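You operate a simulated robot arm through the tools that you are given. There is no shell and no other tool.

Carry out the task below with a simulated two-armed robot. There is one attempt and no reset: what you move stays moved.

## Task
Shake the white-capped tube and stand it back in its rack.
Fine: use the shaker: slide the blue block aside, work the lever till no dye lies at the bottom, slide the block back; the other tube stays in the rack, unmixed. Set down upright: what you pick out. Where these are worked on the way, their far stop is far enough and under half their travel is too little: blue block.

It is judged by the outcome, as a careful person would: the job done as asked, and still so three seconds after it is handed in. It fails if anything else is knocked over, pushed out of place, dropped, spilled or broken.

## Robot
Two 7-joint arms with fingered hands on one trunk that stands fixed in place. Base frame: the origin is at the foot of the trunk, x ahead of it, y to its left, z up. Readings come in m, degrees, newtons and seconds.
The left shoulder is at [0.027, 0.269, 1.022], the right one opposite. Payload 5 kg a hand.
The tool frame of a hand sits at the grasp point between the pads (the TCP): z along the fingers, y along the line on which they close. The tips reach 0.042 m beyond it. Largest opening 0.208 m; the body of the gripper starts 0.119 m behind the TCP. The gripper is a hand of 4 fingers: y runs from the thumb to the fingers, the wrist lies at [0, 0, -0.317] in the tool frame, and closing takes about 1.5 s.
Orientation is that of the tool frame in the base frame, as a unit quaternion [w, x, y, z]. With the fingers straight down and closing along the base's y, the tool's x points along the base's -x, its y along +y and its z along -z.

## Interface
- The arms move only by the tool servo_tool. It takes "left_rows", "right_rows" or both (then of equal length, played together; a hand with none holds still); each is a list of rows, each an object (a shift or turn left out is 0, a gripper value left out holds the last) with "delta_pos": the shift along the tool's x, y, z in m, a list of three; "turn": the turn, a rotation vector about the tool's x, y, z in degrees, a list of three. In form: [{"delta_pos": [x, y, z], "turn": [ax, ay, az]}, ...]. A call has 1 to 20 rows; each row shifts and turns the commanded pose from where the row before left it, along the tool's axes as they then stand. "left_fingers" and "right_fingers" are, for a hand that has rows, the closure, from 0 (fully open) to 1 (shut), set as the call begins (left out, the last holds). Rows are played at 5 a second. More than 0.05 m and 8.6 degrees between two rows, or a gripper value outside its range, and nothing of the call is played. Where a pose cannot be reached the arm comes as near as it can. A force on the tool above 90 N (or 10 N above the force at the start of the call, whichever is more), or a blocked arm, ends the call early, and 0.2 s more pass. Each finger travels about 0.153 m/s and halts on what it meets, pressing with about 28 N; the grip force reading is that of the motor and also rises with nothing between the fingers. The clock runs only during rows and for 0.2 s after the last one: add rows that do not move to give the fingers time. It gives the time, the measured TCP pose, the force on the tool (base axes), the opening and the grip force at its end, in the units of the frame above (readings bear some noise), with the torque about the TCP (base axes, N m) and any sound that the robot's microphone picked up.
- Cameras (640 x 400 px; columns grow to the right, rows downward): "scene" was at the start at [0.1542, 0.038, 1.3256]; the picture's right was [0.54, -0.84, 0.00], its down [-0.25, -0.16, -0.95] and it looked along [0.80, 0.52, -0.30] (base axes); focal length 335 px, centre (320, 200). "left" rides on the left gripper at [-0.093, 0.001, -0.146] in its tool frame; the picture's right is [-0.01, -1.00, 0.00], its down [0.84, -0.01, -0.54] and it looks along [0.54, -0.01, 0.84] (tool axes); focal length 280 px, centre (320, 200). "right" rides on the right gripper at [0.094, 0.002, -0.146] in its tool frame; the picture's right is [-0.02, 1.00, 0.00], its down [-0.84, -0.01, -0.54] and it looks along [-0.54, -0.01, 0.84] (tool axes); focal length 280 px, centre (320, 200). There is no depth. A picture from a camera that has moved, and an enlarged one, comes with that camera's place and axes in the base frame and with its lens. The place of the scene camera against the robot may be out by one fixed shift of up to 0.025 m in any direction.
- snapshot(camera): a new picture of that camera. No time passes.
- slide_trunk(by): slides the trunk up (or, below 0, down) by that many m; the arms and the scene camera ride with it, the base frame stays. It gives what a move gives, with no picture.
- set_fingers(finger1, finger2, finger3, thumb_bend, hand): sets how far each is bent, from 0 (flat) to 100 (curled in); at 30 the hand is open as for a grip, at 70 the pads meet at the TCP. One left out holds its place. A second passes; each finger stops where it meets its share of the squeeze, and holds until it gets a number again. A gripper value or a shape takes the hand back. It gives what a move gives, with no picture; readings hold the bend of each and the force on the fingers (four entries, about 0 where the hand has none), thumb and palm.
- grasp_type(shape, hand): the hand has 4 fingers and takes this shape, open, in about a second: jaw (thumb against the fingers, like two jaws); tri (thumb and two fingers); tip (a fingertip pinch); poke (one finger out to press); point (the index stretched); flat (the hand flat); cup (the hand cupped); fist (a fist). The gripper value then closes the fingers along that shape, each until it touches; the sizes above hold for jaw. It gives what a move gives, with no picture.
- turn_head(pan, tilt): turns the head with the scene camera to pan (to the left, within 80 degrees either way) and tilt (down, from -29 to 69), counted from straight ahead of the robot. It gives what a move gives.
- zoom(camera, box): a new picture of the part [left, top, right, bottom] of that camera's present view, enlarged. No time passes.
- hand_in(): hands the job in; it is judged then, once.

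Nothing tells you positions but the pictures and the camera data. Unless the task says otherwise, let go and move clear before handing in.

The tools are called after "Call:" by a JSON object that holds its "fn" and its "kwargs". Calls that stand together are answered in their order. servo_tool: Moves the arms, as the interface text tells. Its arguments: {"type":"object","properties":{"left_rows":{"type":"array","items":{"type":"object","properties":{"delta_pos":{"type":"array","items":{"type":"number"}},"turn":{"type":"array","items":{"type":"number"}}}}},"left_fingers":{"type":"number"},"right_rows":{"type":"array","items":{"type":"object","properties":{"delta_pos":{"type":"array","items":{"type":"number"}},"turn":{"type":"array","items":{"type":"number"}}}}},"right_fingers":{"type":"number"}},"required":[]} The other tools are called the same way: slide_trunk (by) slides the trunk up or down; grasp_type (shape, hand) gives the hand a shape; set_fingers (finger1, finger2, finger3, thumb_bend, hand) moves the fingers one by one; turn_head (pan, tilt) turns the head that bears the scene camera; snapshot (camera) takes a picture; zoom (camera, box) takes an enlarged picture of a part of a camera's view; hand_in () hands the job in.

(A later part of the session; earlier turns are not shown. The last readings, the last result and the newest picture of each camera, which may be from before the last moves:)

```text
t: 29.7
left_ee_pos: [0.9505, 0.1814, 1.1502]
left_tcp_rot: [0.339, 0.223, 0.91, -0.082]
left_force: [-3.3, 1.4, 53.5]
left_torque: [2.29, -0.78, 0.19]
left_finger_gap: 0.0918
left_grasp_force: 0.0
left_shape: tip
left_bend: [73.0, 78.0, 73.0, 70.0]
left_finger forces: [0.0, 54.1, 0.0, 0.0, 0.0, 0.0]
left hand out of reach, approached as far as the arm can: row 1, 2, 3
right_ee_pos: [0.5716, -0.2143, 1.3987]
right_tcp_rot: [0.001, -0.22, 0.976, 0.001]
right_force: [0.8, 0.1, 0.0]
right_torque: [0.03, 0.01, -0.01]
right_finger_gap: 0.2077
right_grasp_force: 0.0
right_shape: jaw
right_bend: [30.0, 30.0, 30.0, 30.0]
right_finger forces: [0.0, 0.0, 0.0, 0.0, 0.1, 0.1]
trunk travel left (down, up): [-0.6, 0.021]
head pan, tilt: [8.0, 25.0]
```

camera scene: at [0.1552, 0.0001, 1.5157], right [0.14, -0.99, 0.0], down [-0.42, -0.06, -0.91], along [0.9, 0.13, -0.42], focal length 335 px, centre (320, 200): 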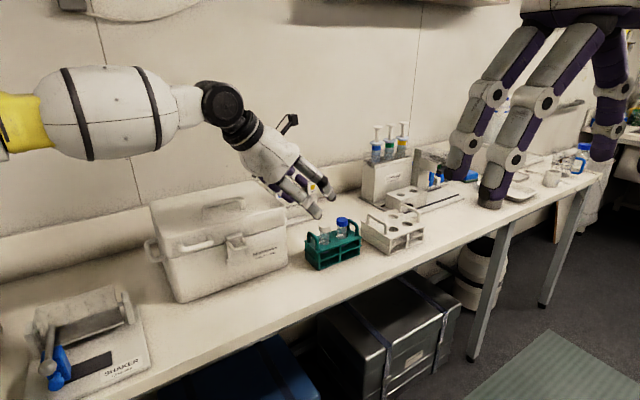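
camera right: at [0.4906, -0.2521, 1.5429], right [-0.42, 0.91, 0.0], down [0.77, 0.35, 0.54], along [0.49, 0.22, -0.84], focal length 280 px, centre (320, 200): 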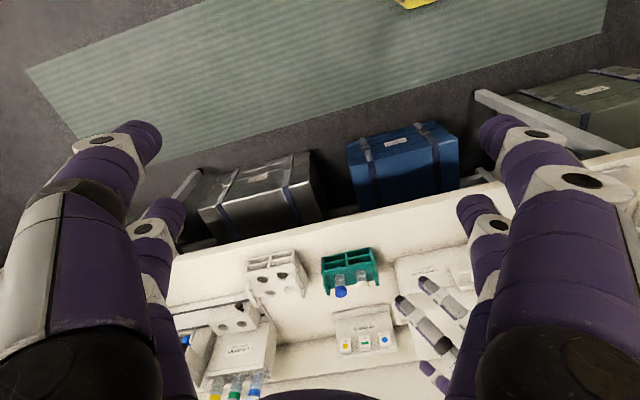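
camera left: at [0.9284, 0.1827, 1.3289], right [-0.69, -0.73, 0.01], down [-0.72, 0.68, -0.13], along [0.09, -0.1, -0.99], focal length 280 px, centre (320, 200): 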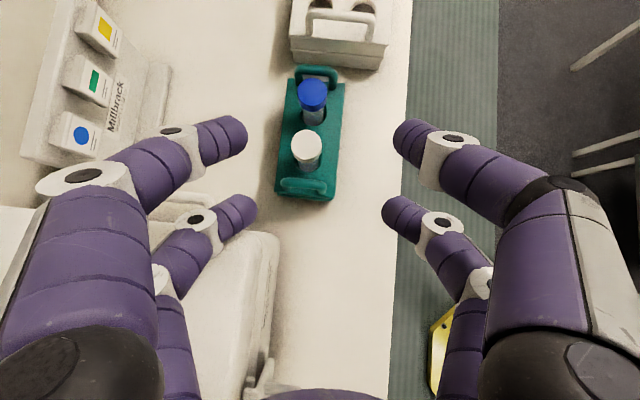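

Finger 2 has touched the white box's lid, so I back off at once: up and away from it.

Call:
{"fn": "servo_tool", "kwargs": {"left_rows": [{"delta_pos": [-0.005, -0.005, -0.025]}, {"delta_pos": [-0.01, -0.015, -0.025]}, {"delta_pos": [-0.01, -0.02, -0.01]}, {}]}}

Call:
{"fn": "snapshot", "kwargs": {"camera": "left"}}

Call:
{"fn": "snapshot", "kwargs": {"camera": "scene"}}

```text
t: 30.7
left_ee_pos: [0.917, 0.1571, 1.2048]
left_tcp_rot: [0.333, 0.222, 0.913, -0.081]
left_force: [-0.6, 0.1, 0.7]
left_torque: [-0.04, -0.01, 0.0]
left_finger_gap: 0.0936
left_grasp_force: 0.0
left_shape: tip
left_bend: [73.0, 73.0, 73.0, 70.0]
left_finger forces: [0.1, 0.0, 0.0, 0.0, 0.1, 0.0]
right_ee_pos: [0.575, -0.2113, 1.3984]
right_tcp_rot: [0.001, -0.221, 0.975, 0.0]
right_force: [-1.7, 0.2, -0.2]
right_torque: [-0.09, -0.19, 0.0]
right_finger_gap: 0.2081
right_grasp_force: 0.0
right_shape: jaw
right_bend: [30.0, 30.0, 30.0, 30.0]
right_finger forces: [0.0, 0.0, 0.0, 0.0, 0.1, 0.0]
trunk travel left (down, up): [-0.6, 0.021]
head pan, tilt: [8.0, 25.0]
```

```text
taken
camera left: at [0.8968, 0.1699, 1.3766], right [-0.45, -0.89, 0.01], down [-0.89, 0.44, -0.13], along [0.11, -0.07, -0.99], focal length 280 px, centre (320, 200)
```

left: 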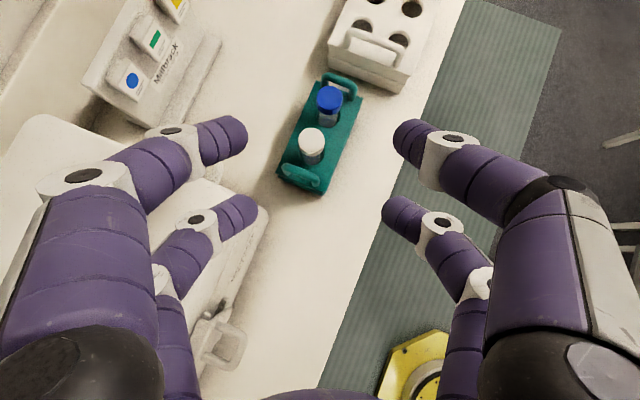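

```text
taken
camera scene: at [0.1539, 0.0006, 1.5158], right [0.14, -0.99, 0.0], down [-0.42, -0.06, -0.91], along [0.9, 0.13, -0.42], focal length 335 px, centre (320, 200)
```

scene: 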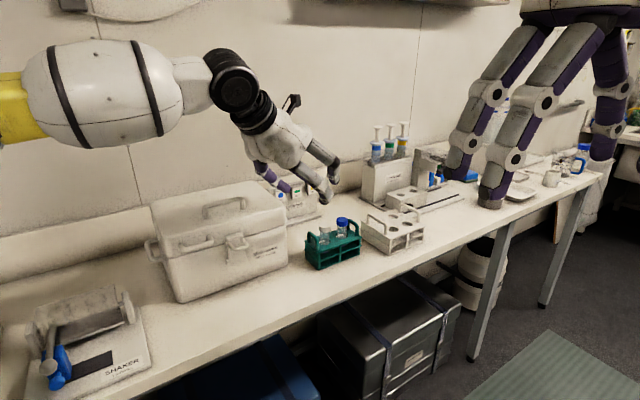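

The box didn't move. Its right front corner is at about (0.92, 0.21), so leaning over it is bad; I'll come at the tube from the robot's side instead (heading about 18°, tilt about 57°), after moving the right hand well clear.

Call:
{"fn": "servo_tool", "kwargs": {"right_rows": [{"delta_pos": [0.035, -0.0275, 0]}, {"delta_pos": [0.035, -0.0275, 0]}, {"delta_pos": [0.035, -0.0275, 0]}, {"delta_pos": [0.035, -0.0275, 0]}, {"delta_pos": [0.035, -0.0275, 0]}, {"delta_pos": [0.035, -0.0275, 0]}], "left_rows": [{"delta_pos": [0.0123, -0.028, -0.0038]}, {"delta_pos": [0.0123, -0.028, -0.0038]}, {"delta_pos": [0.0123, -0.028, -0.0038]}, {}, {}, {}]}}

Call:
{"fn": "servo_tool", "kwargs": {"left_rows": [{"delta_pos": [0.0123, -0.028, -0.0038]}, {"delta_pos": [0.0123, -0.028, -0.0038]}, {"turn": [-4.82, 0, -5.75]}, {"turn": [-4.82, 0, -5.75]}, {"turn": [-4.82, 0, -5.75]}, {"turn": [-4.82, 0, -5.75]}, {"turn": [-4.82, 0, -5.75]}, {"turn": [-4.82, 0, -5.75]}, {"turn": [0, -5.67, 0]}, {"turn": [0, -5.67, 0]}, {"turn": [0, -5.67, 0]}, {}]}}

Call:
{"fn": "snapshot", "kwargs": {"camera": "left"}}

Call:
{"fn": "snapshot", "kwargs": {"camera": "scene"}}

```text
t: 32.1
left_ee_pos: [0.8449, 0.1, 1.1924]
left_tcp_rot: [0.335, 0.223, 0.912, -0.082]
left_force: [-0.1, -0.3, 1.4]
left_torque: [0.14, -0.02, 0.09]
left_finger_gap: 0.094
left_grasp_force: 0.0
left_shape: tip
left_bend: [73.0, 73.0, 73.0, 70.0]
left_finger forces: [0.0, 0.0, 0.0, 0.0, 0.1, 0.0]
left hand out of reach, approached as far as the arm can: row 3
right_ee_pos: [0.4566, -0.4522, 1.396]
right_tcp_rot: [0.001, -0.22, 0.975, 0.001]
right_force: [-0.7, 0.2, -0.4]
right_torque: [0.08, 0.0, 0.0]
right_finger_gap: 0.2079
right_grasp_force: 0.2
right_shape: jaw
right_bend: [30.0, 30.0, 30.0, 30.0]
right_finger forces: [0.1, 0.0, 0.0, 0.0, 0.1, 0.0]
trunk travel left (down, up): [-0.6, 0.021]
head pan, tilt: [8.0, 25.0]
```

```text
t: 34.7
left_ee_pos: [0.8042, 0.2099, 1.2291]
left_tcp_rot: [0.459, -0.02, 0.888, 0.027]
left_force: [0.4, -1.1, 0.0]
left_torque: [0.06, 0.01, 0.01]
left_finger_gap: 0.0936
left_grasp_force: 0.1
left_shape: tip
left_bend: [73.0, 73.0, 73.0, 70.0]
left_finger forces: [0.0, 0.0, 0.0, 0.0, 0.0, 0.0]
left hand out of reach, approached as far as the arm can: row 1, 2, 3, 4, 5, 6, 7, 8, 9, 10, 11
right_ee_pos: [0.4599, -0.4519, 1.3965]
right_tcp_rot: [0.0, -0.219, 0.976, 0.001]
right_force: [0.2, 0.1, 0.1]
right_torque: [0.03, 0.02, 0.02]
right_finger_gap: 0.2081
right_grasp_force: 0.1
right_shape: jaw
right_bend: [30.0, 30.0, 30.0, 30.0]
right_finger forces: [0.0, 0.1, 0.1, 0.1, 0.0, 0.0]
trunk travel left (down, up): [-0.6, 0.021]
head pan, tilt: [8.0, 25.0]
```

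```text
taken
camera left: at [0.7378, 0.2035, 1.3897], right [0.07, -1.0, -0.02], down [-0.92, -0.06, -0.38], along [0.38, 0.04, -0.93], focal length 280 px, centre (320, 200)
```

left: 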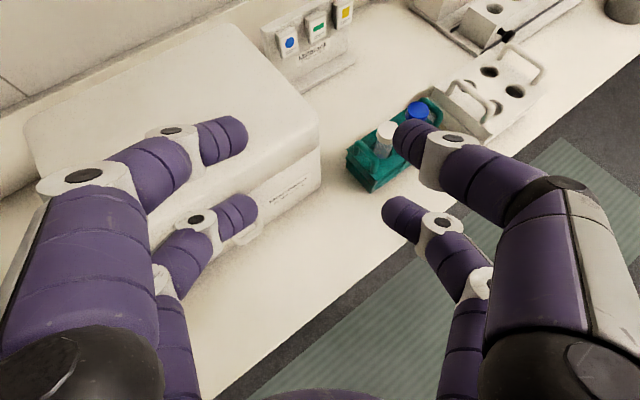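

```text
taken
camera scene: at [0.1557, -0.0004, 1.5155], right [0.14, -0.99, 0.0], down [-0.42, -0.06, -0.91], along [0.9, 0.13, -0.42], focal length 335 px, centre (320, 200)
```

scene: 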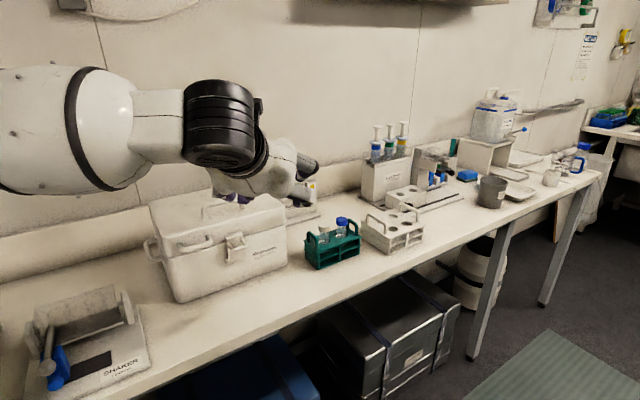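

The limit seems to be on inward movement (wrist y around 0.19–0.3) rather than plain distance. I'll look at both arms' elbows to understand the configuration.

Call:
{"fn": "turn_head", "kwargs": {"pan": 65, "tilt": 10}}

Call:
{"fn": "snapshot", "kwargs": {"camera": "scene"}}

Call:
{"fn": "turn_head", "kwargs": {"pan": -65, "tilt": 10}}

Call:
{"fn": "snapshot", "kwargs": {"camera": "scene"}}

```text
t: 36.0
left_ee_pos: [0.8032, 0.2121, 1.2299]
left_tcp_rot: [0.459, -0.02, 0.888, 0.027]
left_force: [0.5, -0.1, -0.3]
left_torque: [-0.02, 0.01, -0.01]
left_finger_gap: 0.0938
left_grasp_force: 0.2
left_shape: tip
left_bend: [73.0, 73.0, 73.0, 70.0]
left_finger forces: [0.0, 0.0, 0.0, 0.1, 0.0, 0.1]
right_ee_pos: [0.4588, -0.4506, 1.397]
right_tcp_rot: [0.001, -0.219, 0.976, 0.001]
right_force: [0.0, 0.1, 0.3]
right_torque: [0.04, -0.01, 0.01]
right_finger_gap: 0.2078
right_grasp_force: 0.0
right_shape: jaw
right_bend: [30.0, 30.0, 30.0, 30.0]
right_finger forces: [0.1, 0.1, 0.0, 0.1, 0.0, 0.1]
trunk travel left (down, up): [-0.6, 0.021]
head pan, tilt: [65.0, 10.0]
```

```text
taken
camera scene: at [0.1035, 0.0715, 1.5399], right [0.91, -0.42, 0.0], down [-0.07, -0.16, -0.98], along [0.42, 0.89, -0.17], focal length 335 px, centre (320, 200)
```

scene: 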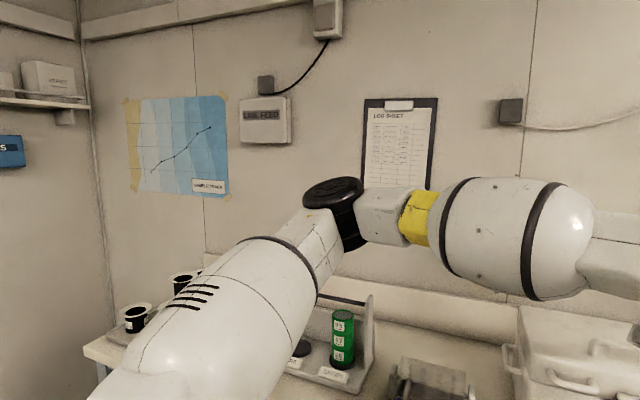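

```text
t: 38.1
left_ee_pos: [0.8045, 0.2117, 1.2295]
left_tcp_rot: [0.461, -0.02, 0.887, 0.026]
left_force: [-0.2, -0.8, 0.3]
left_torque: [0.0, -0.01, -0.03]
left_finger_gap: 0.094
left_grasp_force: 0.0
left_shape: tip
left_bend: [73.0, 73.0, 73.0, 70.0]
left_finger forces: [0.0, 0.2, 0.1, 0.1, 0.1, 0.1]
right_ee_pos: [0.4585, -0.4498, 1.3973]
right_tcp_rot: [0.0, -0.22, 0.976, 0.002]
right_force: [-0.5, 0.2, 0.9]
right_torque: [0.01, 0.02, 0.02]
right_finger_gap: 0.2081
right_grasp_force: 0.0
right_shape: jaw
right_bend: [30.0, 30.0, 30.0, 30.0]
right_finger forces: [0.0, 0.1, 0.0, 0.0, 0.0, 0.1]
trunk travel left (down, up): [-0.6, 0.021]
head pan, tilt: [-65.0, 10.0]
```

```text
taken
camera scene: at [0.1035, -0.0969, 1.5399], right [-0.91, -0.42, 0.0], down [-0.07, 0.16, -0.98], along [0.42, -0.89, -0.17], focal length 335 px, centre (320, 200)
```

scene: 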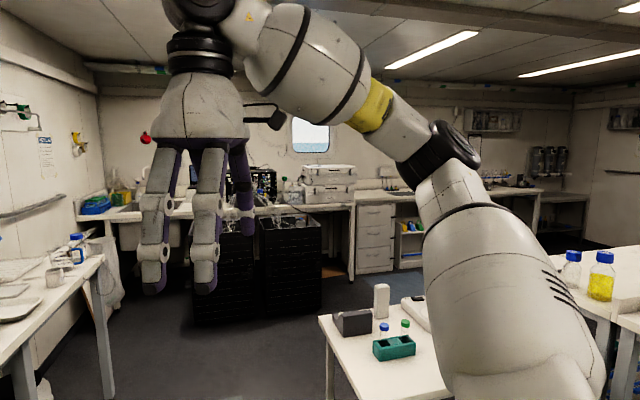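

Both arms carry their elbows out to the side. I'll probe which motions are limited from here with small moves.

Call:
{"fn": "servo_tool", "kwargs": {"left_rows": [{"delta_pos": [0.0019, -0.04, -0.0027]}, {}, {}]}}

Call:
{"fn": "servo_tool", "kwargs": {"left_rows": [{"delta_pos": [0.023, 0.003, -0.0326]}, {}, {}]}}

Call:
{"fn": "servo_tool", "kwargs": {"left_rows": [{"delta_pos": [0.0019, -0.04, -0.0027]}, {}, {}]}}

```text
t: 38.9
left_ee_pos: [0.8147, 0.1787, 1.2457]
left_tcp_rot: [0.461, -0.021, 0.887, 0.026]
left_force: [0.9, -1.9, -0.4]
left_torque: [0.12, 0.03, 0.14]
left_finger_gap: 0.0937
left_grasp_force: 0.1
left_shape: tip
left_bend: [73.0, 73.0, 73.0, 70.0]
left_finger forces: [0.1, 0.0, 0.0, 0.0, 0.0, 0.0]
left hand out of reach, approached as far as the arm can: row 1
right_ee_pos: [0.4589, -0.4531, 1.395]
right_tcp_rot: [0.0, -0.219, 0.976, 0.002]
right_force: [0.2, -0.8, -0.7]
right_torque: [0.22, 0.05, 0.0]
right_finger_gap: 0.2081
right_grasp_force: 0.1
right_shape: jaw
right_bend: [30.0, 30.0, 30.0, 30.0]
right_finger forces: [0.1, 0.1, 0.0, 0.0, 0.0, 0.1]
trunk travel left (down, up): [-0.6, 0.021]
head pan, tilt: [-65.0, 10.0]
```

```text
t: 39.7
left_ee_pos: [0.785, 0.1891, 1.2634]
left_tcp_rot: [0.462, -0.023, 0.886, 0.027]
left_force: [0.1, 0.3, 0.5]
left_torque: [-0.03, 0.0, -0.03]
left_finger_gap: 0.0936
left_grasp_force: 0.0
left_shape: tip
left_bend: [73.0, 73.0, 73.0, 70.0]
left_finger forces: [0.0, 0.0, 0.1, 0.0, 0.0, 0.0]
left hand out of reach, approached as far as the arm can: row 1
right_ee_pos: [0.4584, -0.4501, 1.3969]
right_tcp_rot: [0.0, -0.22, 0.975, 0.0]
right_force: [0.0, 1.4, 0.1]
right_torque: [-0.02, -0.08, 0.02]
right_finger_gap: 0.2079
right_grasp_force: 0.0
right_shape: jaw
right_bend: [30.0, 30.0, 30.0, 30.0]
right_finger forces: [0.0, 0.0, 0.1, 0.1, 0.0, 0.0]
trunk travel left (down, up): [-0.6, 0.021]
head pan, tilt: [-65.0, 10.0]
```

```text
t: 40.5
left_ee_pos: [0.793, 0.1682, 1.272]
left_tcp_rot: [0.463, -0.025, 0.886, 0.028]
left_force: [0.6, -0.4, 0.8]
left_torque: [0.03, -0.03, 0.06]
left_finger_gap: 0.0939
left_grasp_force: 0.0
left_shape: tip
left_bend: [73.0, 73.0, 73.0, 70.0]
left_finger forces: [0.0, 0.0, 0.0, 0.0, 0.1, 0.0]
left hand out of reach, approached as far as the arm can: row 1
right_ee_pos: [0.4584, -0.4514, 1.3952]
right_tcp_rot: [0.0, -0.22, 0.976, 0.001]
right_force: [-0.7, 0.0, 0.0]
right_torque: [0.06, -0.06, -0.01]
right_finger_gap: 0.2076
right_grasp_force: 0.0
right_shape: jaw
right_bend: [30.0, 30.0, 30.0, 30.0]
right_finger forces: [0.0, 0.0, 0.0, 0.0, 0.0, 0.1]
trunk travel left (down, up): [-0.6, 0.021]
head pan, tilt: [-65.0, 10.0]
```

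The hand slides along a joint-limit surface. I'll retreat to a comfortable spot and test rolling the hand 180° about its own axis (camera to the other side), which mirrors the right arm's freer posture.

Call:
{"fn": "servo_tool", "kwargs": {"left_rows": [{"delta_pos": [0.0085, 0.0322, -0.02]}, {"delta_pos": [0.0085, 0.0322, -0.02]}, {"delta_pos": [0.0085, 0.0322, -0.02]}, {"delta_pos": [0.0085, 0.0322, -0.02]}, {"delta_pos": [0.0085, 0.0322, -0.02]}, {"delta_pos": [0.0085, 0.0322, -0.02]}, {}]}}

Call:
{"fn": "servo_tool", "kwargs": {"left_rows": [{"turn": [0, 0, 8.5]}, {"turn": [0, 0, 8.5]}, {"turn": [0, 0, 8.5]}, {"turn": [0, 0, 8.5]}, {"turn": [0, 0, 8.5]}, {"turn": [0, 0, 8.5]}, {"turn": [0, 0, 8.5]}, {"turn": [0, 0, 8.5]}, {"turn": [0, 0, 8.5]}, {"turn": [0, 0, 8.5]}]}}

```text
t: 42.1
left_ee_pos: [0.6515, 0.3533, 1.2974]
left_tcp_rot: [0.465, -0.03, 0.884, 0.026]
left_force: [1.4, -0.6, -0.2]
left_torque: [0.05, 0.04, 0.06]
left_finger_gap: 0.0935
left_grasp_force: 0.0
left_shape: tip
left_bend: [73.0, 73.0, 73.0, 70.0]
left_finger forces: [0.0, 0.0, 0.1, 0.1, 0.0, 0.0]
right_ee_pos: [0.4599, -0.4525, 1.3945]
right_tcp_rot: [0.0, -0.22, 0.976, 0.001]
right_force: [1.2, -0.2, -1.2]
right_torque: [0.07, 0.12, 0.0]
right_finger_gap: 0.208
right_grasp_force: 0.1
right_shape: jaw
right_bend: [30.0, 30.0, 30.0, 30.0]
right_finger forces: [0.0, 0.0, 0.0, 0.0, 0.1, 0.0]
trunk travel left (down, up): [-0.6, 0.021]
head pan, tilt: [-65.0, 10.0]
```

```text
t: 44.3
left_ee_pos: [0.6498, 0.352, 1.3003]
left_tcp_rot: [0.325, 0.576, 0.672, 0.333]
left_force: [0.1, -0.5, -0.7]
left_torque: [0.04, -0.01, -0.02]
left_finger_gap: 0.0936
left_grasp_force: 0.1
left_shape: tip
left_bend: [73.0, 73.0, 73.0, 70.0]
left_finger forces: [0.0, 0.0, 0.0, 0.1, 0.0, 0.1]
right_ee_pos: [0.4582, -0.4507, 1.397]
right_tcp_rot: [0.002, -0.218, 0.976, 0.001]
right_force: [-0.4, 0.1, -0.6]
right_torque: [0.0, -0.01, 0.0]
right_finger_gap: 0.2081
right_grasp_force: 0.1
right_shape: jaw
right_bend: [30.0, 30.0, 30.0, 30.0]
right_finger forces: [0.0, 0.0, 0.1, 0.0, 0.1, 0.0]
trunk travel left (down, up): [-0.6, 0.021]
head pan, tilt: [-65.0, 10.0]
```

Rolling works so far. I'll finish the half-turn.

Call:
{"fn": "servo_tool", "kwargs": {"left_rows": [{"turn": [0, 0, 8.5]}, {"turn": [0, 0, 8.5]}, {"turn": [0, 0, 8.5]}, {"turn": [0, 0, 8.5]}, {"turn": [0, 0, 8.5]}, {"turn": [0, 0, 8.5]}, {"turn": [0, 0, 8.5]}, {"turn": [0, 0, 8.5]}, {"turn": [0, 0, 8.5]}, {"turn": [0, 0, 8.5]}, {"turn": [0, 0, 8.5]}]}}

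Call:
{"fn": "turn_head", "kwargs": {"pan": 25, "tilt": 20}}

Call:
{"fn": "snapshot", "kwargs": {"camera": "scene"}}

Call:
{"fn": "snapshot", "kwargs": {"camera": "left"}}

```text
t: 46.7
left_ee_pos: [0.6515, 0.3527, 1.3]
left_tcp_rot: [-0.019, 0.884, 0.04, 0.466]
left_force: [-1.2, -0.5, -0.3]
left_torque: [0.0, -0.03, -0.03]
left_finger_gap: 0.0937
left_grasp_force: 0.1
left_shape: tip
left_bend: [73.0, 73.0, 73.0, 70.0]
left_finger forces: [0.0, 0.0, 0.1, 0.1, 0.1, 0.1]
right_ee_pos: [0.4579, -0.4501, 1.3965]
right_tcp_rot: [0.0, -0.219, 0.976, 0.001]
right_force: [0.5, 0.7, -0.6]
right_torque: [0.01, 0.0, 0.02]
right_finger_gap: 0.208
right_grasp_force: 0.2
right_shape: jaw
right_bend: [30.0, 30.0, 30.0, 30.0]
right_finger forces: [0.0, 0.0, 0.0, 0.0, 0.0, 0.0]
trunk travel left (down, up): [-0.6, 0.021]
head pan, tilt: [-65.0, 10.0]
```

```text
t: 48.3
left_ee_pos: [0.6503, 0.3529, 1.2994]
left_tcp_rot: [-0.02, 0.884, 0.042, 0.466]
left_force: [-0.6, 0.9, 0.0]
left_torque: [-0.04, -0.02, 0.03]
left_finger_gap: 0.0935
left_grasp_force: 0.0
left_shape: tip
left_bend: [73.0, 73.0, 73.0, 70.0]
left_finger forces: [0.0, 0.0, 0.0, 0.0, 0.0, 0.0]
right_ee_pos: [0.4586, -0.45, 1.3962]
right_tcp_rot: [0.0, -0.22, 0.976, 0.001]
right_force: [-0.1, -0.4, 0.7]
right_torque: [-0.02, -0.01, -0.03]
right_finger_gap: 0.2077
right_grasp_force: 0.1
right_shape: jaw
right_bend: [30.0, 30.0, 30.0, 30.0]
right_finger forces: [0.0, 0.0, 0.1, 0.1, 0.0, 0.1]
trunk travel left (down, up): [-0.6, 0.021]
head pan, tilt: [25.0, 20.0]
```

```text
taken
camera scene: at [0.1486, 0.0266, 1.5237], right [0.42, -0.91, 0.0], down [-0.31, -0.14, -0.94], along [0.85, 0.4, -0.34], focal length 335 px, centre (320, 200)
```

scene: 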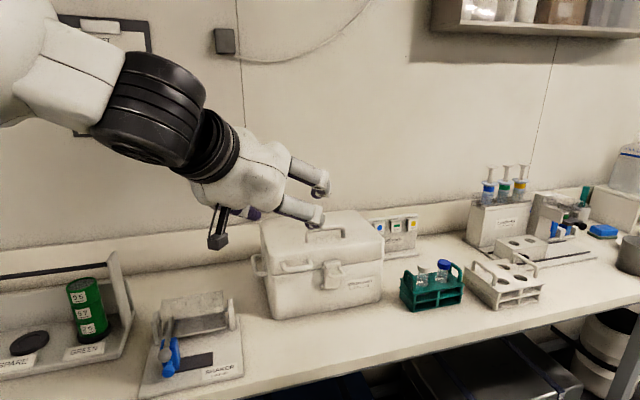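

```text
taken
camera left: at [0.4776, 0.336, 1.3052], right [-0.1, 0.99, -0.02], down [0.03, 0.02, 1.0], along [0.99, 0.1, -0.03], focal length 280 px, centre (320, 200)
```

left: 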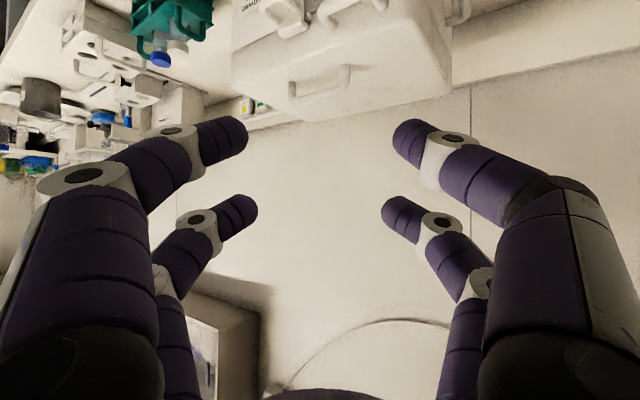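

Now the camera is on the hand's lower side. I'll test whether the arm can reach further inward in this posture.

Call:
{"fn": "servo_tool", "kwargs": {"left_rows": [{"delta_pos": [-0.0019, 0.0391, 0.0197]}, {"delta_pos": [-0.0019, 0.0391, 0.0197]}, {"delta_pos": [-0.0019, 0.0391, 0.0197]}, {"delta_pos": [-0.0019, 0.0391, 0.0197]}, {"delta_pos": [-0.0019, 0.0391, 0.0197]}, {"delta_pos": [-0.0019, 0.0391, 0.0197]}, {"delta_pos": [-0.0019, 0.0391, 0.0197]}, {"delta_pos": [-0.0019, 0.0391, 0.0197]}, {}]}}

Call:
{"fn": "snapshot", "kwargs": {"camera": "scene"}}

Call:
{"fn": "snapshot", "kwargs": {"camera": "left"}}

```text
t: 50.3
left_ee_pos: [0.7398, 0.1637, 1.2426]
left_tcp_rot: [-0.019, 0.883, 0.041, 0.468]
left_force: [-1.9, -0.4, 1.8]
left_torque: [0.01, 0.0, 0.04]
left_finger_gap: 0.0939
left_grasp_force: 0.0
left_shape: tip
left_bend: [73.0, 73.0, 73.0, 70.0]
left_finger forces: [0.0, 0.0, 0.0, 0.1, 0.0, 0.0]
left hand out of reach, approached as far as the arm can: row 6, 7, 8
right_ee_pos: [0.455, -0.4528, 1.3974]
right_tcp_rot: [0.002, -0.219, 0.976, 0.001]
right_force: [-2.8, 0.0, 0.5]
right_torque: [0.05, -0.34, 0.0]
right_finger_gap: 0.2083
right_grasp_force: 0.0
right_shape: jaw
right_bend: [30.0, 30.0, 30.0, 30.0]
right_finger forces: [0.1, 0.1, 0.0, 0.0, 0.1, 0.0]
trunk travel left (down, up): [-0.6, 0.021]
head pan, tilt: [25.0, 20.0]
```

```text
taken
camera scene: at [0.145, 0.0261, 1.5242], right [0.42, -0.91, 0.0], down [-0.31, -0.14, -0.94], along [0.85, 0.4, -0.34], focal length 335 px, centre (320, 200)
```

scene: 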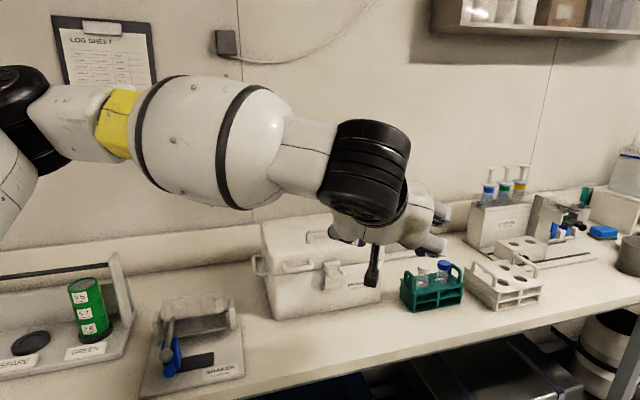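

```text
taken
camera left: at [0.5668, 0.1473, 1.247], right [-0.1, 0.99, -0.02], down [0.03, 0.02, 1.0], along [0.99, 0.1, -0.03], focal length 280 px, centre (320, 200)
```

left: 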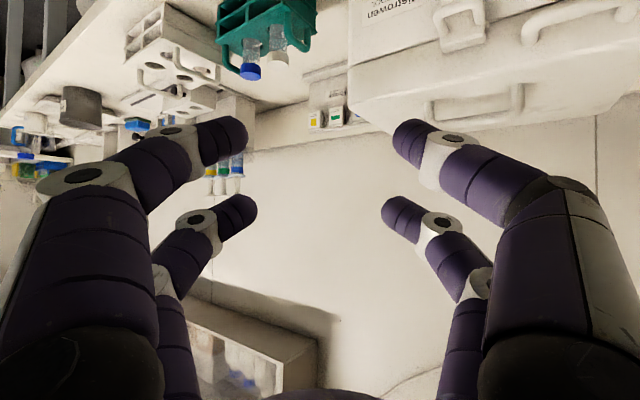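

Both arms seem to share the same handedness: each swings freely to +y but not to −y. So the right arm should suit the rack, and may also reach the shaker. I'll park the left arm out to the left first, then tilt the right hand and bring it forward.

Call:
{"fn": "servo_tool", "kwargs": {"left_rows": [{"delta_pos": [-0.005, -0.0397, -0.0225]}, {"delta_pos": [-0.005, -0.0397, -0.0225]}, {"delta_pos": [-0.005, -0.0397, -0.0225]}, {"delta_pos": [-0.005, -0.0397, -0.0225]}, {"delta_pos": [-0.005, -0.0397, -0.0225]}, {"delta_pos": [-0.005, -0.0397, -0.0225]}, {"delta_pos": [-0.005, -0.0397, -0.0225]}, {"delta_pos": [-0.005, -0.0397, -0.0225]}, {"delta_pos": [-0.005, -0.0397, -0.0225]}, {"delta_pos": [-0.005, -0.0397, -0.0225]}, {"delta_pos": [-0.005, -0.0397, -0.0225]}, {"delta_pos": [-0.005, -0.0397, -0.0225]}]}}

Call:
{"fn": "servo_tool", "kwargs": {"right_rows": [{"delta_pos": [-0.0258, 0.0153, 0.0042]}, {"delta_pos": [-0.0258, 0.0153, 0.0042]}, {"delta_pos": [-0.0258, 0.0153, 0.0042]}, {"delta_pos": [-0.0258, 0.0153, 0.0042]}, {"delta_pos": [-0.0258, 0.0153, 0.0042]}, {"delta_pos": [-0.0258, 0.0153, 0.0042]}, {"delta_pos": [-0.0258, 0.0153, 0.0042]}, {"delta_pos": [-0.0258, 0.0153, 0.0042]}, {"turn": [0, -8.1, 0]}, {"turn": [0, -8.1, 0]}, {"turn": [0, -8.1, 0]}, {"turn": [0, -8.1, 0]}, {"turn": [0, -8.1, 0]}, {"turn": [0, -8.1, 0]}, {"turn": [0, -8.1, 0]}, {}]}}

Call:
{"fn": "snapshot", "kwargs": {"camera": "scene"}}

Call:
{"fn": "snapshot", "kwargs": {"camera": "right"}}

```text
t: 53.1
left_ee_pos: [0.4508, 0.6117, 1.3024]
left_tcp_rot: [-0.021, 0.903, 0.04, 0.427]
left_force: [-0.6, 0.0, 0.5]
left_torque: [0.0, 0.1, 0.01]
left_finger_gap: 0.0939
left_grasp_force: 0.1
left_shape: tip
left_bend: [73.0, 73.0, 73.0, 70.0]
left_finger forces: [0.0, 0.0, 0.0, 0.0, 0.0, 0.0]
right_ee_pos: [0.457, -0.4518, 1.3969]
right_tcp_rot: [0.001, -0.22, 0.975, 0.0]
right_force: [-0.8, -1.0, -0.5]
right_torque: [0.09, -0.08, 0.01]
right_finger_gap: 0.208
right_grasp_force: 0.1
right_shape: jaw
right_bend: [30.0, 30.0, 30.0, 30.0]
right_finger forces: [0.0, 0.0, 0.0, 0.0, 0.1, 0.1]
trunk travel left (down, up): [-0.6, 0.021]
head pan, tilt: [25.0, 20.0]
stopped in row 12 (left hand): the arm was blocked; the commanded pose is now the measured one
```

```text
t: 56.5
left_ee_pos: [0.4502, 0.614, 1.3027]
left_tcp_rot: [-0.021, 0.903, 0.042, 0.426]
left_force: [-0.2, 0.9, -0.5]
left_torque: [-0.07, -0.05, -0.08]
left_finger_gap: 0.0937
left_grasp_force: 0.0
left_shape: tip
left_bend: [73.0, 73.0, 73.0, 70.0]
left_finger forces: [0.0, 0.1, 0.0, 0.1, 0.0, 0.0]
right_ee_pos: [0.592, -0.2502, 1.3634]
right_tcp_rot: [0.464, -0.193, 0.858, 0.105]
right_force: [-1.0, 1.2, 0.4]
right_torque: [-0.05, 0.0, -0.05]
right_finger_gap: 0.2078
right_grasp_force: 0.1
right_shape: jaw
right_bend: [30.0, 30.0, 30.0, 30.0]
right_finger forces: [0.0, 0.1, 0.0, 0.0, 0.0, 0.0]
trunk travel left (down, up): [-0.6, 0.021]
head pan, tilt: [25.0, 20.0]
```

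```text
taken
camera scene: at [0.1485, 0.0278, 1.5236], right [0.42, -0.91, 0.0], down [-0.31, -0.15, -0.94], along [0.85, 0.4, -0.34], focal length 335 px, centre (320, 200)
```

scene: 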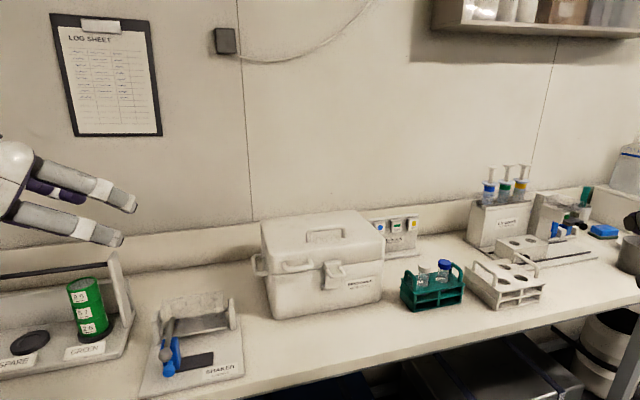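

```text
taken
camera right: at [0.435, -0.3231, 1.3647], right [-0.42, 0.91, 0.01], down [0.01, -0.01, 1.0], along [0.91, 0.42, -0.01], focal length 280 px, centre (320, 200)
```

right: 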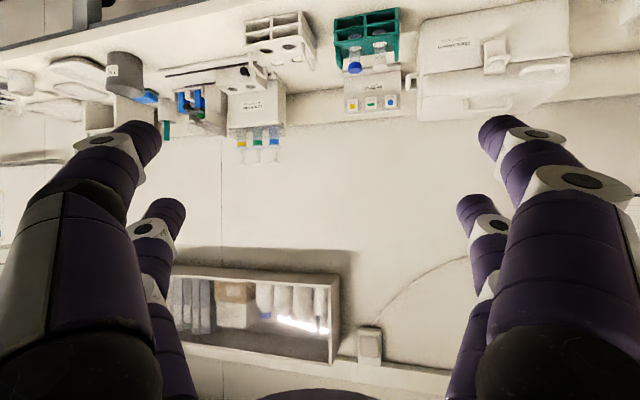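

The scene is now clear. I'll half close the right fingers and bring the right hand to a hover above and in front of the white-capped tube.

Call:
{"fn": "servo_tool", "kwargs": {"right_rows": [{"delta_pos": [-0.0076, 0.011, 0.0398]}, {"delta_pos": [-0.0076, 0.011, 0.0398]}, {"delta_pos": [-0.0076, 0.011, 0.0398]}, {"delta_pos": [-0.0076, 0.011, 0.0398]}, {"delta_pos": [-0.0076, 0.011, 0.0398]}, {"delta_pos": [-0.0076, 0.011, 0.0398]}, {"delta_pos": [-0.0076, 0.011, 0.0398]}, {"delta_pos": [-0.0076, 0.011, 0.0398]}, {"delta_pos": [-0.0076, 0.011, 0.0398]}, {"delta_pos": [-0.0076, 0.011, 0.0398]}, {"delta_pos": [-0.0076, 0.011, 0.0398]}, {}], "right_fingers": 0.7}}

Call:
{"fn": "snapshot", "kwargs": {"camera": "scene"}}

Call:
{"fn": "snapshot", "kwargs": {"camera": "right"}}

Call:
{"fn": "zoom", "kwargs": {"camera": "scene", "box": [130, 270, 270, 390]}}

```text
t: 59.1
left_ee_pos: [0.4504, 0.6136, 1.3032]
left_tcp_rot: [-0.021, 0.903, 0.04, 0.427]
left_force: [-0.7, -0.4, 0.2]
left_torque: [-0.01, 0.05, 0.07]
left_finger_gap: 0.0934
left_grasp_force: 0.1
left_shape: tip
left_bend: [73.0, 73.0, 73.0, 70.0]
left_finger forces: [0.0, 0.1, 0.0, 0.0, 0.0, 0.0]
right_ee_pos: [0.9139, 0.0359, 1.1925]
right_tcp_rot: [0.464, -0.194, 0.858, 0.105]
right_force: [0.4, 0.0, -0.6]
right_torque: [0.02, 0.01, 0.05]
right_finger_gap: 0.0627
right_grasp_force: 0.0
right_shape: jaw
right_bend: [73.0, 73.0, 73.0, 70.0]
right_finger forces: [0.1, 0.1, 0.1, 0.1, 0.0, 0.1]
trunk travel left (down, up): [-0.6, 0.021]
head pan, tilt: [25.0, 20.0]
```

```text
taken
camera scene: at [0.1484, 0.0261, 1.5238], right [0.42, -0.91, 0.0], down [-0.31, -0.14, -0.94], along [0.85, 0.4, -0.34], focal length 335 px, centre (320, 200)
```

scene: 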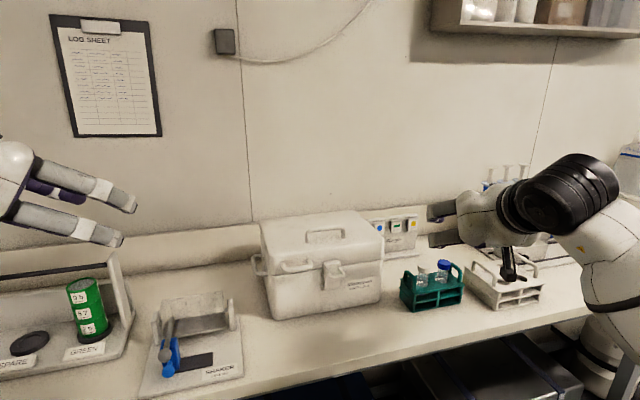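

```text
taken
camera right: at [0.7561, -0.0376, 1.194], right [-0.42, 0.91, 0.01], down [0.02, -0.01, 1.0], along [0.91, 0.42, -0.01], focal length 280 px, centre (320, 200)
```

right: 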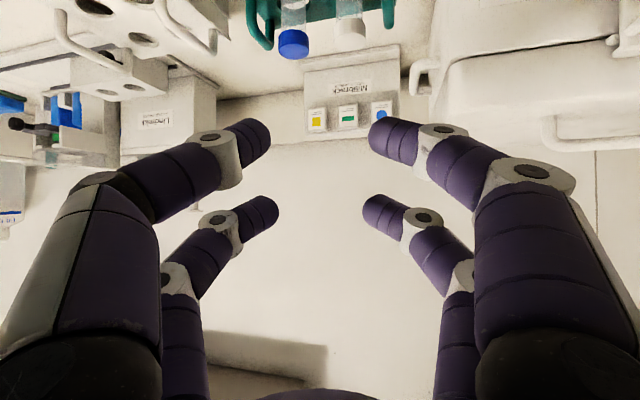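

```text
3.33 times, centred on (200, 330) of scene
camera zoom: at [0.1484, 0.0261, 1.5238], right [0.42, -0.91, 0.0], down [-0.31, -0.14, -0.94], along [0.85, 0.4, -0.34], focal length 1117 px, centre (720, -233)
```

zoom: 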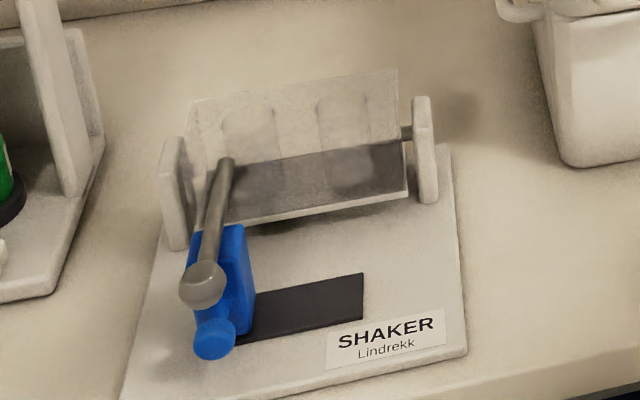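

The right arm reaches here freely. I'll check the right hand's finger mapping and have a look at the shaker from the left hand's camera.

Call:
{"fn": "set_fingers", "kwargs": {"hand": "right", "finger1": 30}}

Call:
{"fn": "snapshot", "kwargs": {"camera": "right"}}

Call:
{"fn": "snapshot", "kwargs": {"camera": "left"}}

```text
t: 60.1
left_ee_pos: [0.4517, 0.6131, 1.3026]
left_tcp_rot: [-0.022, 0.903, 0.042, 0.427]
left_force: [0.5, -0.1, -0.8]
left_torque: [0.01, -0.04, 0.0]
left_finger_gap: 0.0937
left_grasp_force: 0.0
left_shape: tip
left_bend: [73.0, 73.0, 73.0, 70.0]
left_finger forces: [0.0, 0.0, 0.0, 0.0, 0.1, 0.0]
right_ee_pos: [0.913, 0.0357, 1.1934]
right_tcp_rot: [0.463, -0.193, 0.859, 0.105]
right_force: [-0.9, -0.6, -0.2]
right_torque: [-0.02, 0.06, 0.02]
right_finger_gap: 0.1456
right_grasp_force: 0.0
right_shape: fingers
right_bend: [30.0, 73.0, 73.0, 70.0]
right_finger forces: [0.0, 0.0, 0.0, 0.1, 0.1, 0.1]
trunk travel left (down, up): [-0.6, 0.021]
head pan, tilt: [25.0, 20.0]
```

```text
taken
camera right: at [0.7557, -0.0369, 1.1938], right [-0.42, 0.91, 0.01], down [0.02, -0.01, 1.0], along [0.91, 0.42, -0.01], focal length 280 px, centre (320, 200)
```

right: 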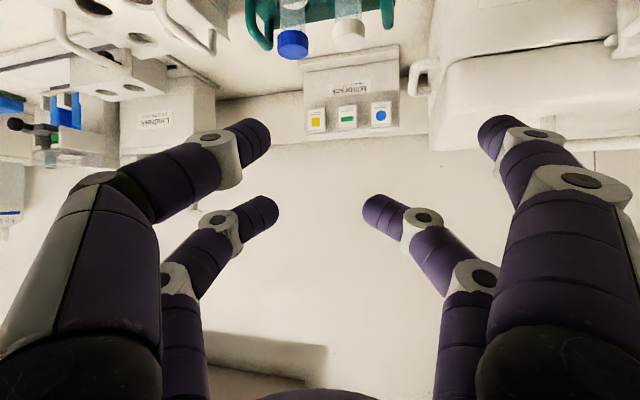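

```text
taken
camera left: at [0.2787, 0.5964, 1.3235], right [-0.1, 0.99, -0.01], down [0.12, 0.02, 0.99], along [0.99, 0.1, -0.12], focal length 280 px, centre (320, 200)
```

left: 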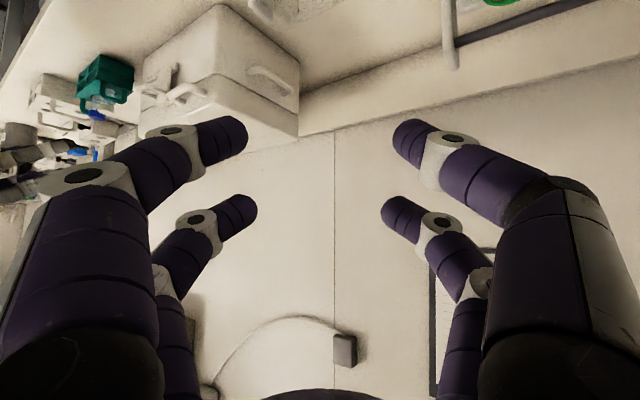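

Finger 1 and the thumb form the lower pair on the right hand. I'll refine the tube position from this closer camera view.

Call:
{"fn": "zoom", "kwargs": {"camera": "right", "box": [230, 0, 410, 110]}}

Call:
{"fn": "set_fingers", "kwargs": {"hand": "right", "finger1": 60, "finger2": 50, "finger3": 50, "thumb_bend": 60}}

Call:
{"fn": "zoom", "kwargs": {"camera": "scene", "box": [370, 210, 570, 330]}}

```text
3.56 times, centred on (320, 55) of right
camera zoom: at [0.7557, -0.0369, 1.1938], right [-0.42, 0.91, 0.01], down [0.02, -0.01, 1.0], along [0.91, 0.42, -0.01], focal length 997 px, centre (320, 716)
```

zoom: 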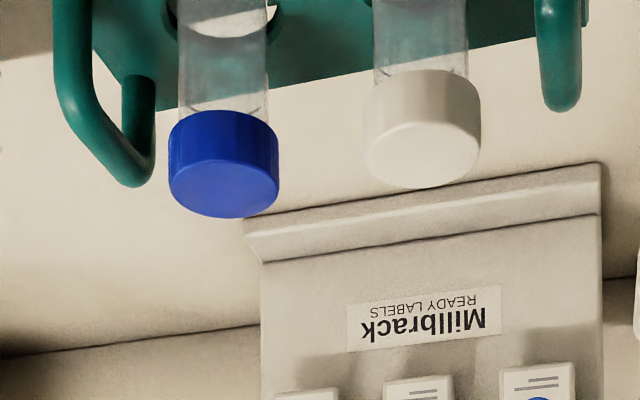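

```text
t: 61.1
left_ee_pos: [0.4508, 0.6125, 1.302]
left_tcp_rot: [-0.021, 0.903, 0.04, 0.427]
left_force: [0.0, 1.5, -0.6]
left_torque: [0.01, 0.02, -0.03]
left_finger_gap: 0.0937
left_grasp_force: 0.0
left_shape: tip
left_bend: [73.0, 73.0, 73.0, 70.0]
left_finger forces: [0.0, 0.0, 0.0, 0.0, 0.0, 0.1]
right_ee_pos: [0.9133, 0.0373, 1.193]
right_tcp_rot: [0.463, -0.194, 0.859, 0.105]
right_force: [-0.4, -0.6, 0.4]
right_torque: [0.0, -0.03, -0.03]
right_finger_gap: 0.0608
right_grasp_force: 0.0
right_shape: fingers
right_bend: [60.0, 50.0, 50.0, 60.0]
right_finger forces: [0.0, 0.0, 0.0, 0.0, 0.0, 0.0]
trunk travel left (down, up): [-0.6, 0.021]
head pan, tilt: [25.0, 20.0]
```

```text
3.20 times, centred on (470, 270) of scene
camera zoom: at [0.1486, 0.0267, 1.5236], right [0.42, -0.91, 0.0], down [-0.31, -0.14, -0.94], along [0.85, 0.4, -0.34], focal length 1073 px, centre (-160, -24)
```

zoom: 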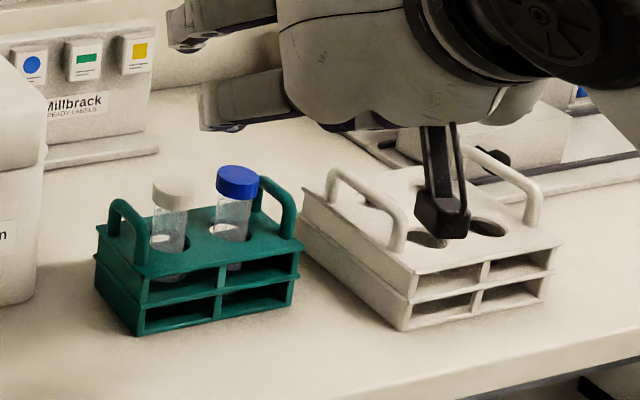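

Camera rays agree on the white cap's top centre at (1.0105, 0.118, 1.0236), with cap diameter about 0.034 m and handle tops about 1.02. I'll hover with finger 1 and the thumb pre-closed to about 5 cm, planning to pinch only the upper part of the cap above the handle.

Call:
{"fn": "set_fingers", "kwargs": {"hand": "right", "finger1": 61.5, "thumb_bend": 61.5}}

Call:
{"fn": "servo_tool", "kwargs": {"right_rows": [{"delta_pos": [0.0004, 0.0078, 0.0327]}, {"delta_pos": [0.0004, 0.0078, 0.0327]}, {"delta_pos": [0.0004, 0.0078, 0.0327]}, {"delta_pos": [0.0004, 0.0078, 0.0327]}, {}]}}

Call:
{"fn": "snapshot", "kwargs": {"camera": "right"}}

Call:
{"fn": "zoom", "kwargs": {"camera": "scene", "box": [370, 180, 570, 310]}}

```text
t: 62.1
left_ee_pos: [0.4514, 0.6122, 1.3035]
left_tcp_rot: [-0.021, 0.903, 0.041, 0.427]
left_force: [0.5, -0.6, 0.4]
left_torque: [0.0, 0.0, 0.02]
left_finger_gap: 0.0937
left_grasp_force: 0.1
left_shape: tip
left_bend: [73.0, 73.0, 73.0, 70.0]
left_finger forces: [0.0, 0.0, 0.1, 0.1, 0.0, 0.1]
right_ee_pos: [0.9126, 0.0365, 1.1925]
right_tcp_rot: [0.464, -0.192, 0.858, 0.104]
right_force: [-1.0, 0.6, 0.8]
right_torque: [0.0, 0.02, -0.01]
right_finger_gap: 0.056
right_grasp_force: 0.1
right_shape: fingers
right_bend: [61.0, 50.0, 50.0, 61.0]
right_finger forces: [0.0, 0.0, 0.0, 0.0, 0.1, 0.0]
trunk travel left (down, up): [-0.6, 0.021]
head pan, tilt: [25.0, 20.0]
```

```text
t: 63.3
left_ee_pos: [0.4493, 0.6127, 1.3033]
left_tcp_rot: [-0.021, 0.903, 0.041, 0.427]
left_force: [0.6, -0.5, 1.0]
left_torque: [0.03, 0.01, 0.06]
left_finger_gap: 0.0939
left_grasp_force: 0.1
left_shape: tip
left_bend: [73.0, 73.0, 73.0, 70.0]
left_finger forces: [0.0, 0.1, 0.1, 0.1, 0.1, 0.1]
right_ee_pos: [0.9955, 0.1103, 1.1208]
right_tcp_rot: [0.464, -0.193, 0.858, 0.105]
right_force: [-0.4, 1.1, 0.5]
right_torque: [0.0, -0.02, 0.04]
right_finger_gap: 0.0557
right_grasp_force: 0.0
right_shape: fingers
right_bend: [61.0, 50.0, 50.0, 61.0]
right_finger forces: [0.1, 0.0, 0.0, 0.0, 0.0, 0.1]
trunk travel left (down, up): [-0.6, 0.021]
head pan, tilt: [25.0, 20.0]
```

```text
taken
camera right: at [0.8392, 0.0373, 1.1217], right [-0.42, 0.91, 0.01], down [0.02, -0.01, 1.0], along [0.91, 0.42, -0.01], focal length 280 px, centre (320, 200)
```

right: 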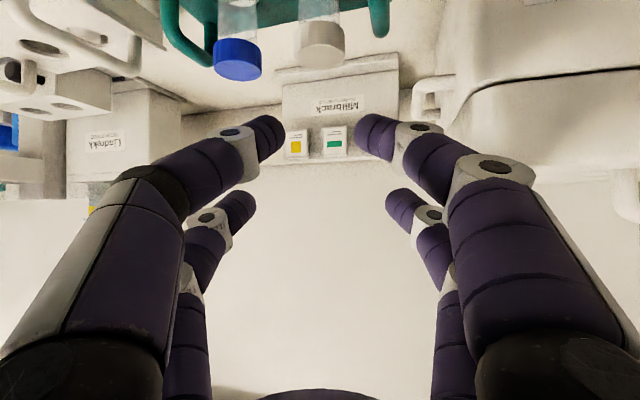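

```text
3.08 times, centred on (470, 245) of scene
camera zoom: at [0.1484, 0.0263, 1.5237], right [0.42, -0.91, 0.0], down [-0.31, -0.14, -0.94], along [0.85, 0.4, -0.34], focal length 1031 px, centre (-142, 62)
```

zoom: 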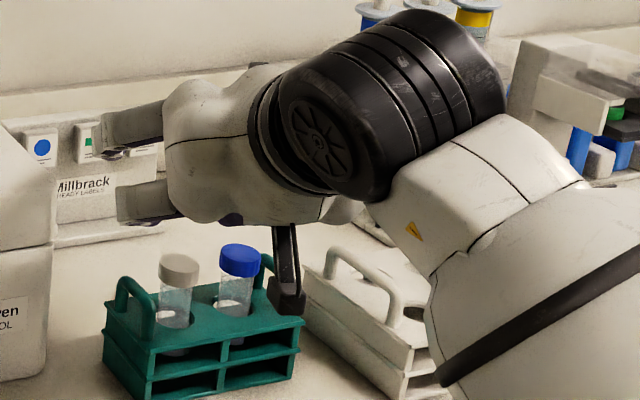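

The cap is centred between the fingertips and at the same depth. I'll descend vertically in steps.

Call:
{"fn": "servo_tool", "kwargs": {"right_rows": [{"delta_pos": [0.0109, 0, 0.0071]}, {"delta_pos": [0.0109, 0, 0.0071]}, {"delta_pos": [0.0084, 0, 0.0055]}, {}]}}

Call:
{"fn": "snapshot", "kwargs": {"camera": "right"}}

Call:
{"fn": "zoom", "kwargs": {"camera": "scene", "box": [370, 200, 530, 310]}}

```text
t: 64.3
left_ee_pos: [0.4509, 0.6139, 1.3036]
left_tcp_rot: [-0.021, 0.903, 0.041, 0.427]
left_force: [-0.2, 0.8, -0.1]
left_torque: [0.01, -0.02, 0.01]
left_finger_gap: 0.0939
left_grasp_force: 0.0
left_shape: tip
left_bend: [73.0, 73.0, 73.0, 70.0]
left_finger forces: [0.0, 0.0, 0.1, 0.0, 0.0, 0.0]
right_ee_pos: [0.9963, 0.1107, 1.0841]
right_tcp_rot: [0.464, -0.192, 0.858, 0.104]
right_force: [0.3, 0.2, -0.7]
right_torque: [-0.02, 0.01, 0.02]
right_finger_gap: 0.0559
right_grasp_force: 0.1
right_shape: fingers
right_bend: [61.0, 50.0, 50.0, 61.0]
right_finger forces: [0.0, 0.0, 0.1, 0.1, 0.0, 0.0]
trunk travel left (down, up): [-0.6, 0.021]
head pan, tilt: [25.0, 20.0]
```

```text
taken
camera right: at [0.8399, 0.0363, 1.0854], right [-0.42, 0.91, 0.01], down [0.02, -0.01, 1.0], along [0.91, 0.42, -0.01], focal length 280 px, centre (320, 200)
```

right: 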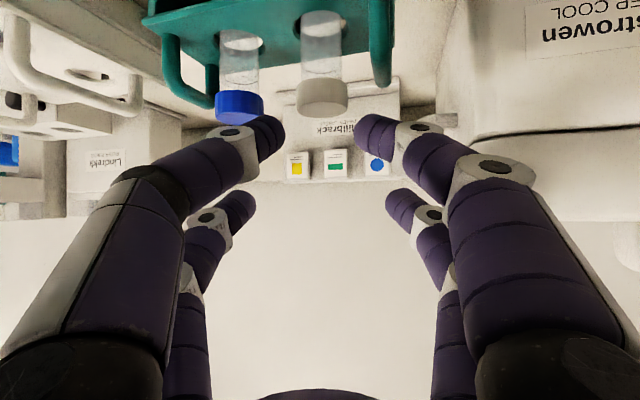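

```text
3.64 times, centred on (450, 255) of scene
camera zoom: at [0.1483, 0.0267, 1.5237], right [0.42, -0.91, 0.0], down [-0.31, -0.14, -0.94], along [0.85, 0.4, -0.34], focal length 1219 px, centre (-153, 0)
```

zoom: 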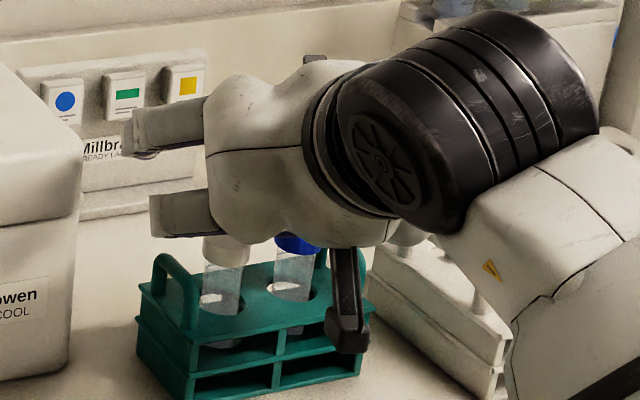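

Alignment looks good. I'll descend the last 1.5 cm to straddle the cap's upper part.

Call:
{"fn": "servo_tool", "kwargs": {"right_rows": [{"delta_pos": [0.0057, 0, 0.005]}, {"delta_pos": [0.0058, 0, 0.0049]}, {}]}}

Call:
{"fn": "zoom", "kwargs": {"camera": "right", "box": [140, 0, 440, 200]}}

Call:
{"fn": "zoom", "kwargs": {"camera": "scene", "box": [370, 200, 530, 310]}}

```text
t: 65.1
left_ee_pos: [0.4507, 0.6128, 1.3033]
left_tcp_rot: [-0.02, 0.903, 0.04, 0.426]
left_force: [0.1, -0.1, 0.6]
left_torque: [0.01, 0.0, -0.02]
left_finger_gap: 0.0936
left_grasp_force: 0.1
left_shape: tip
left_bend: [73.0, 73.0, 73.0, 70.0]
left_finger forces: [0.1, 0.1, 0.0, 0.0, 0.0, 0.0]
right_ee_pos: [0.9986, 0.1111, 1.0689]
right_tcp_rot: [0.463, -0.194, 0.858, 0.105]
right_force: [0.1, 0.0, 0.2]
right_torque: [-0.01, -0.02, -0.01]
right_finger_gap: 0.0559
right_grasp_force: 0.1
right_shape: fingers
right_bend: [61.0, 50.0, 50.0, 61.0]
right_finger forces: [0.0, 0.0, 0.1, 0.0, 0.0, 0.0]
trunk travel left (down, up): [-0.6, 0.021]
head pan, tilt: [25.0, 20.0]
```

```text
2.00 times, centred on (290, 100) of right
camera zoom: at [0.8419, 0.0368, 1.071], right [-0.42, 0.91, 0.01], down [0.02, -0.01, 1.0], along [0.91, 0.42, -0.01], focal length 561 px, centre (380, 400)
```

zoom: 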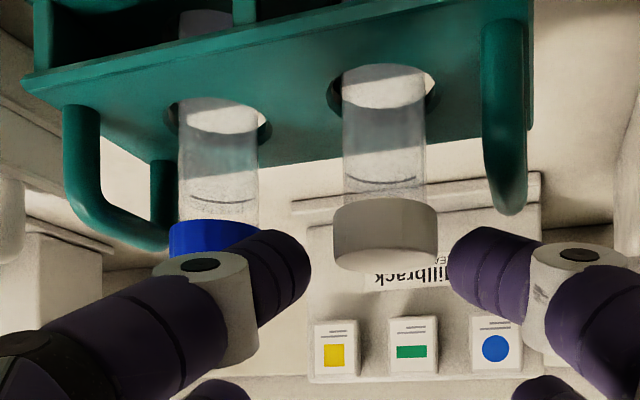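

```text
3.64 times, centred on (450, 255) of scene
camera zoom: at [0.1484, 0.0267, 1.5237], right [0.42, -0.91, 0.0], down [-0.31, -0.14, -0.94], along [0.85, 0.4, -0.34], focal length 1219 px, centre (-153, 0)
```

zoom: 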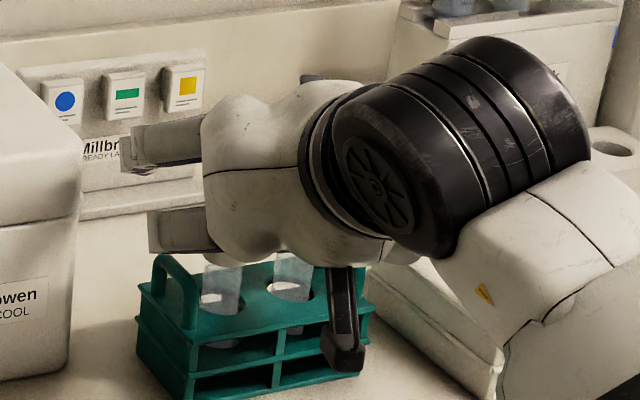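

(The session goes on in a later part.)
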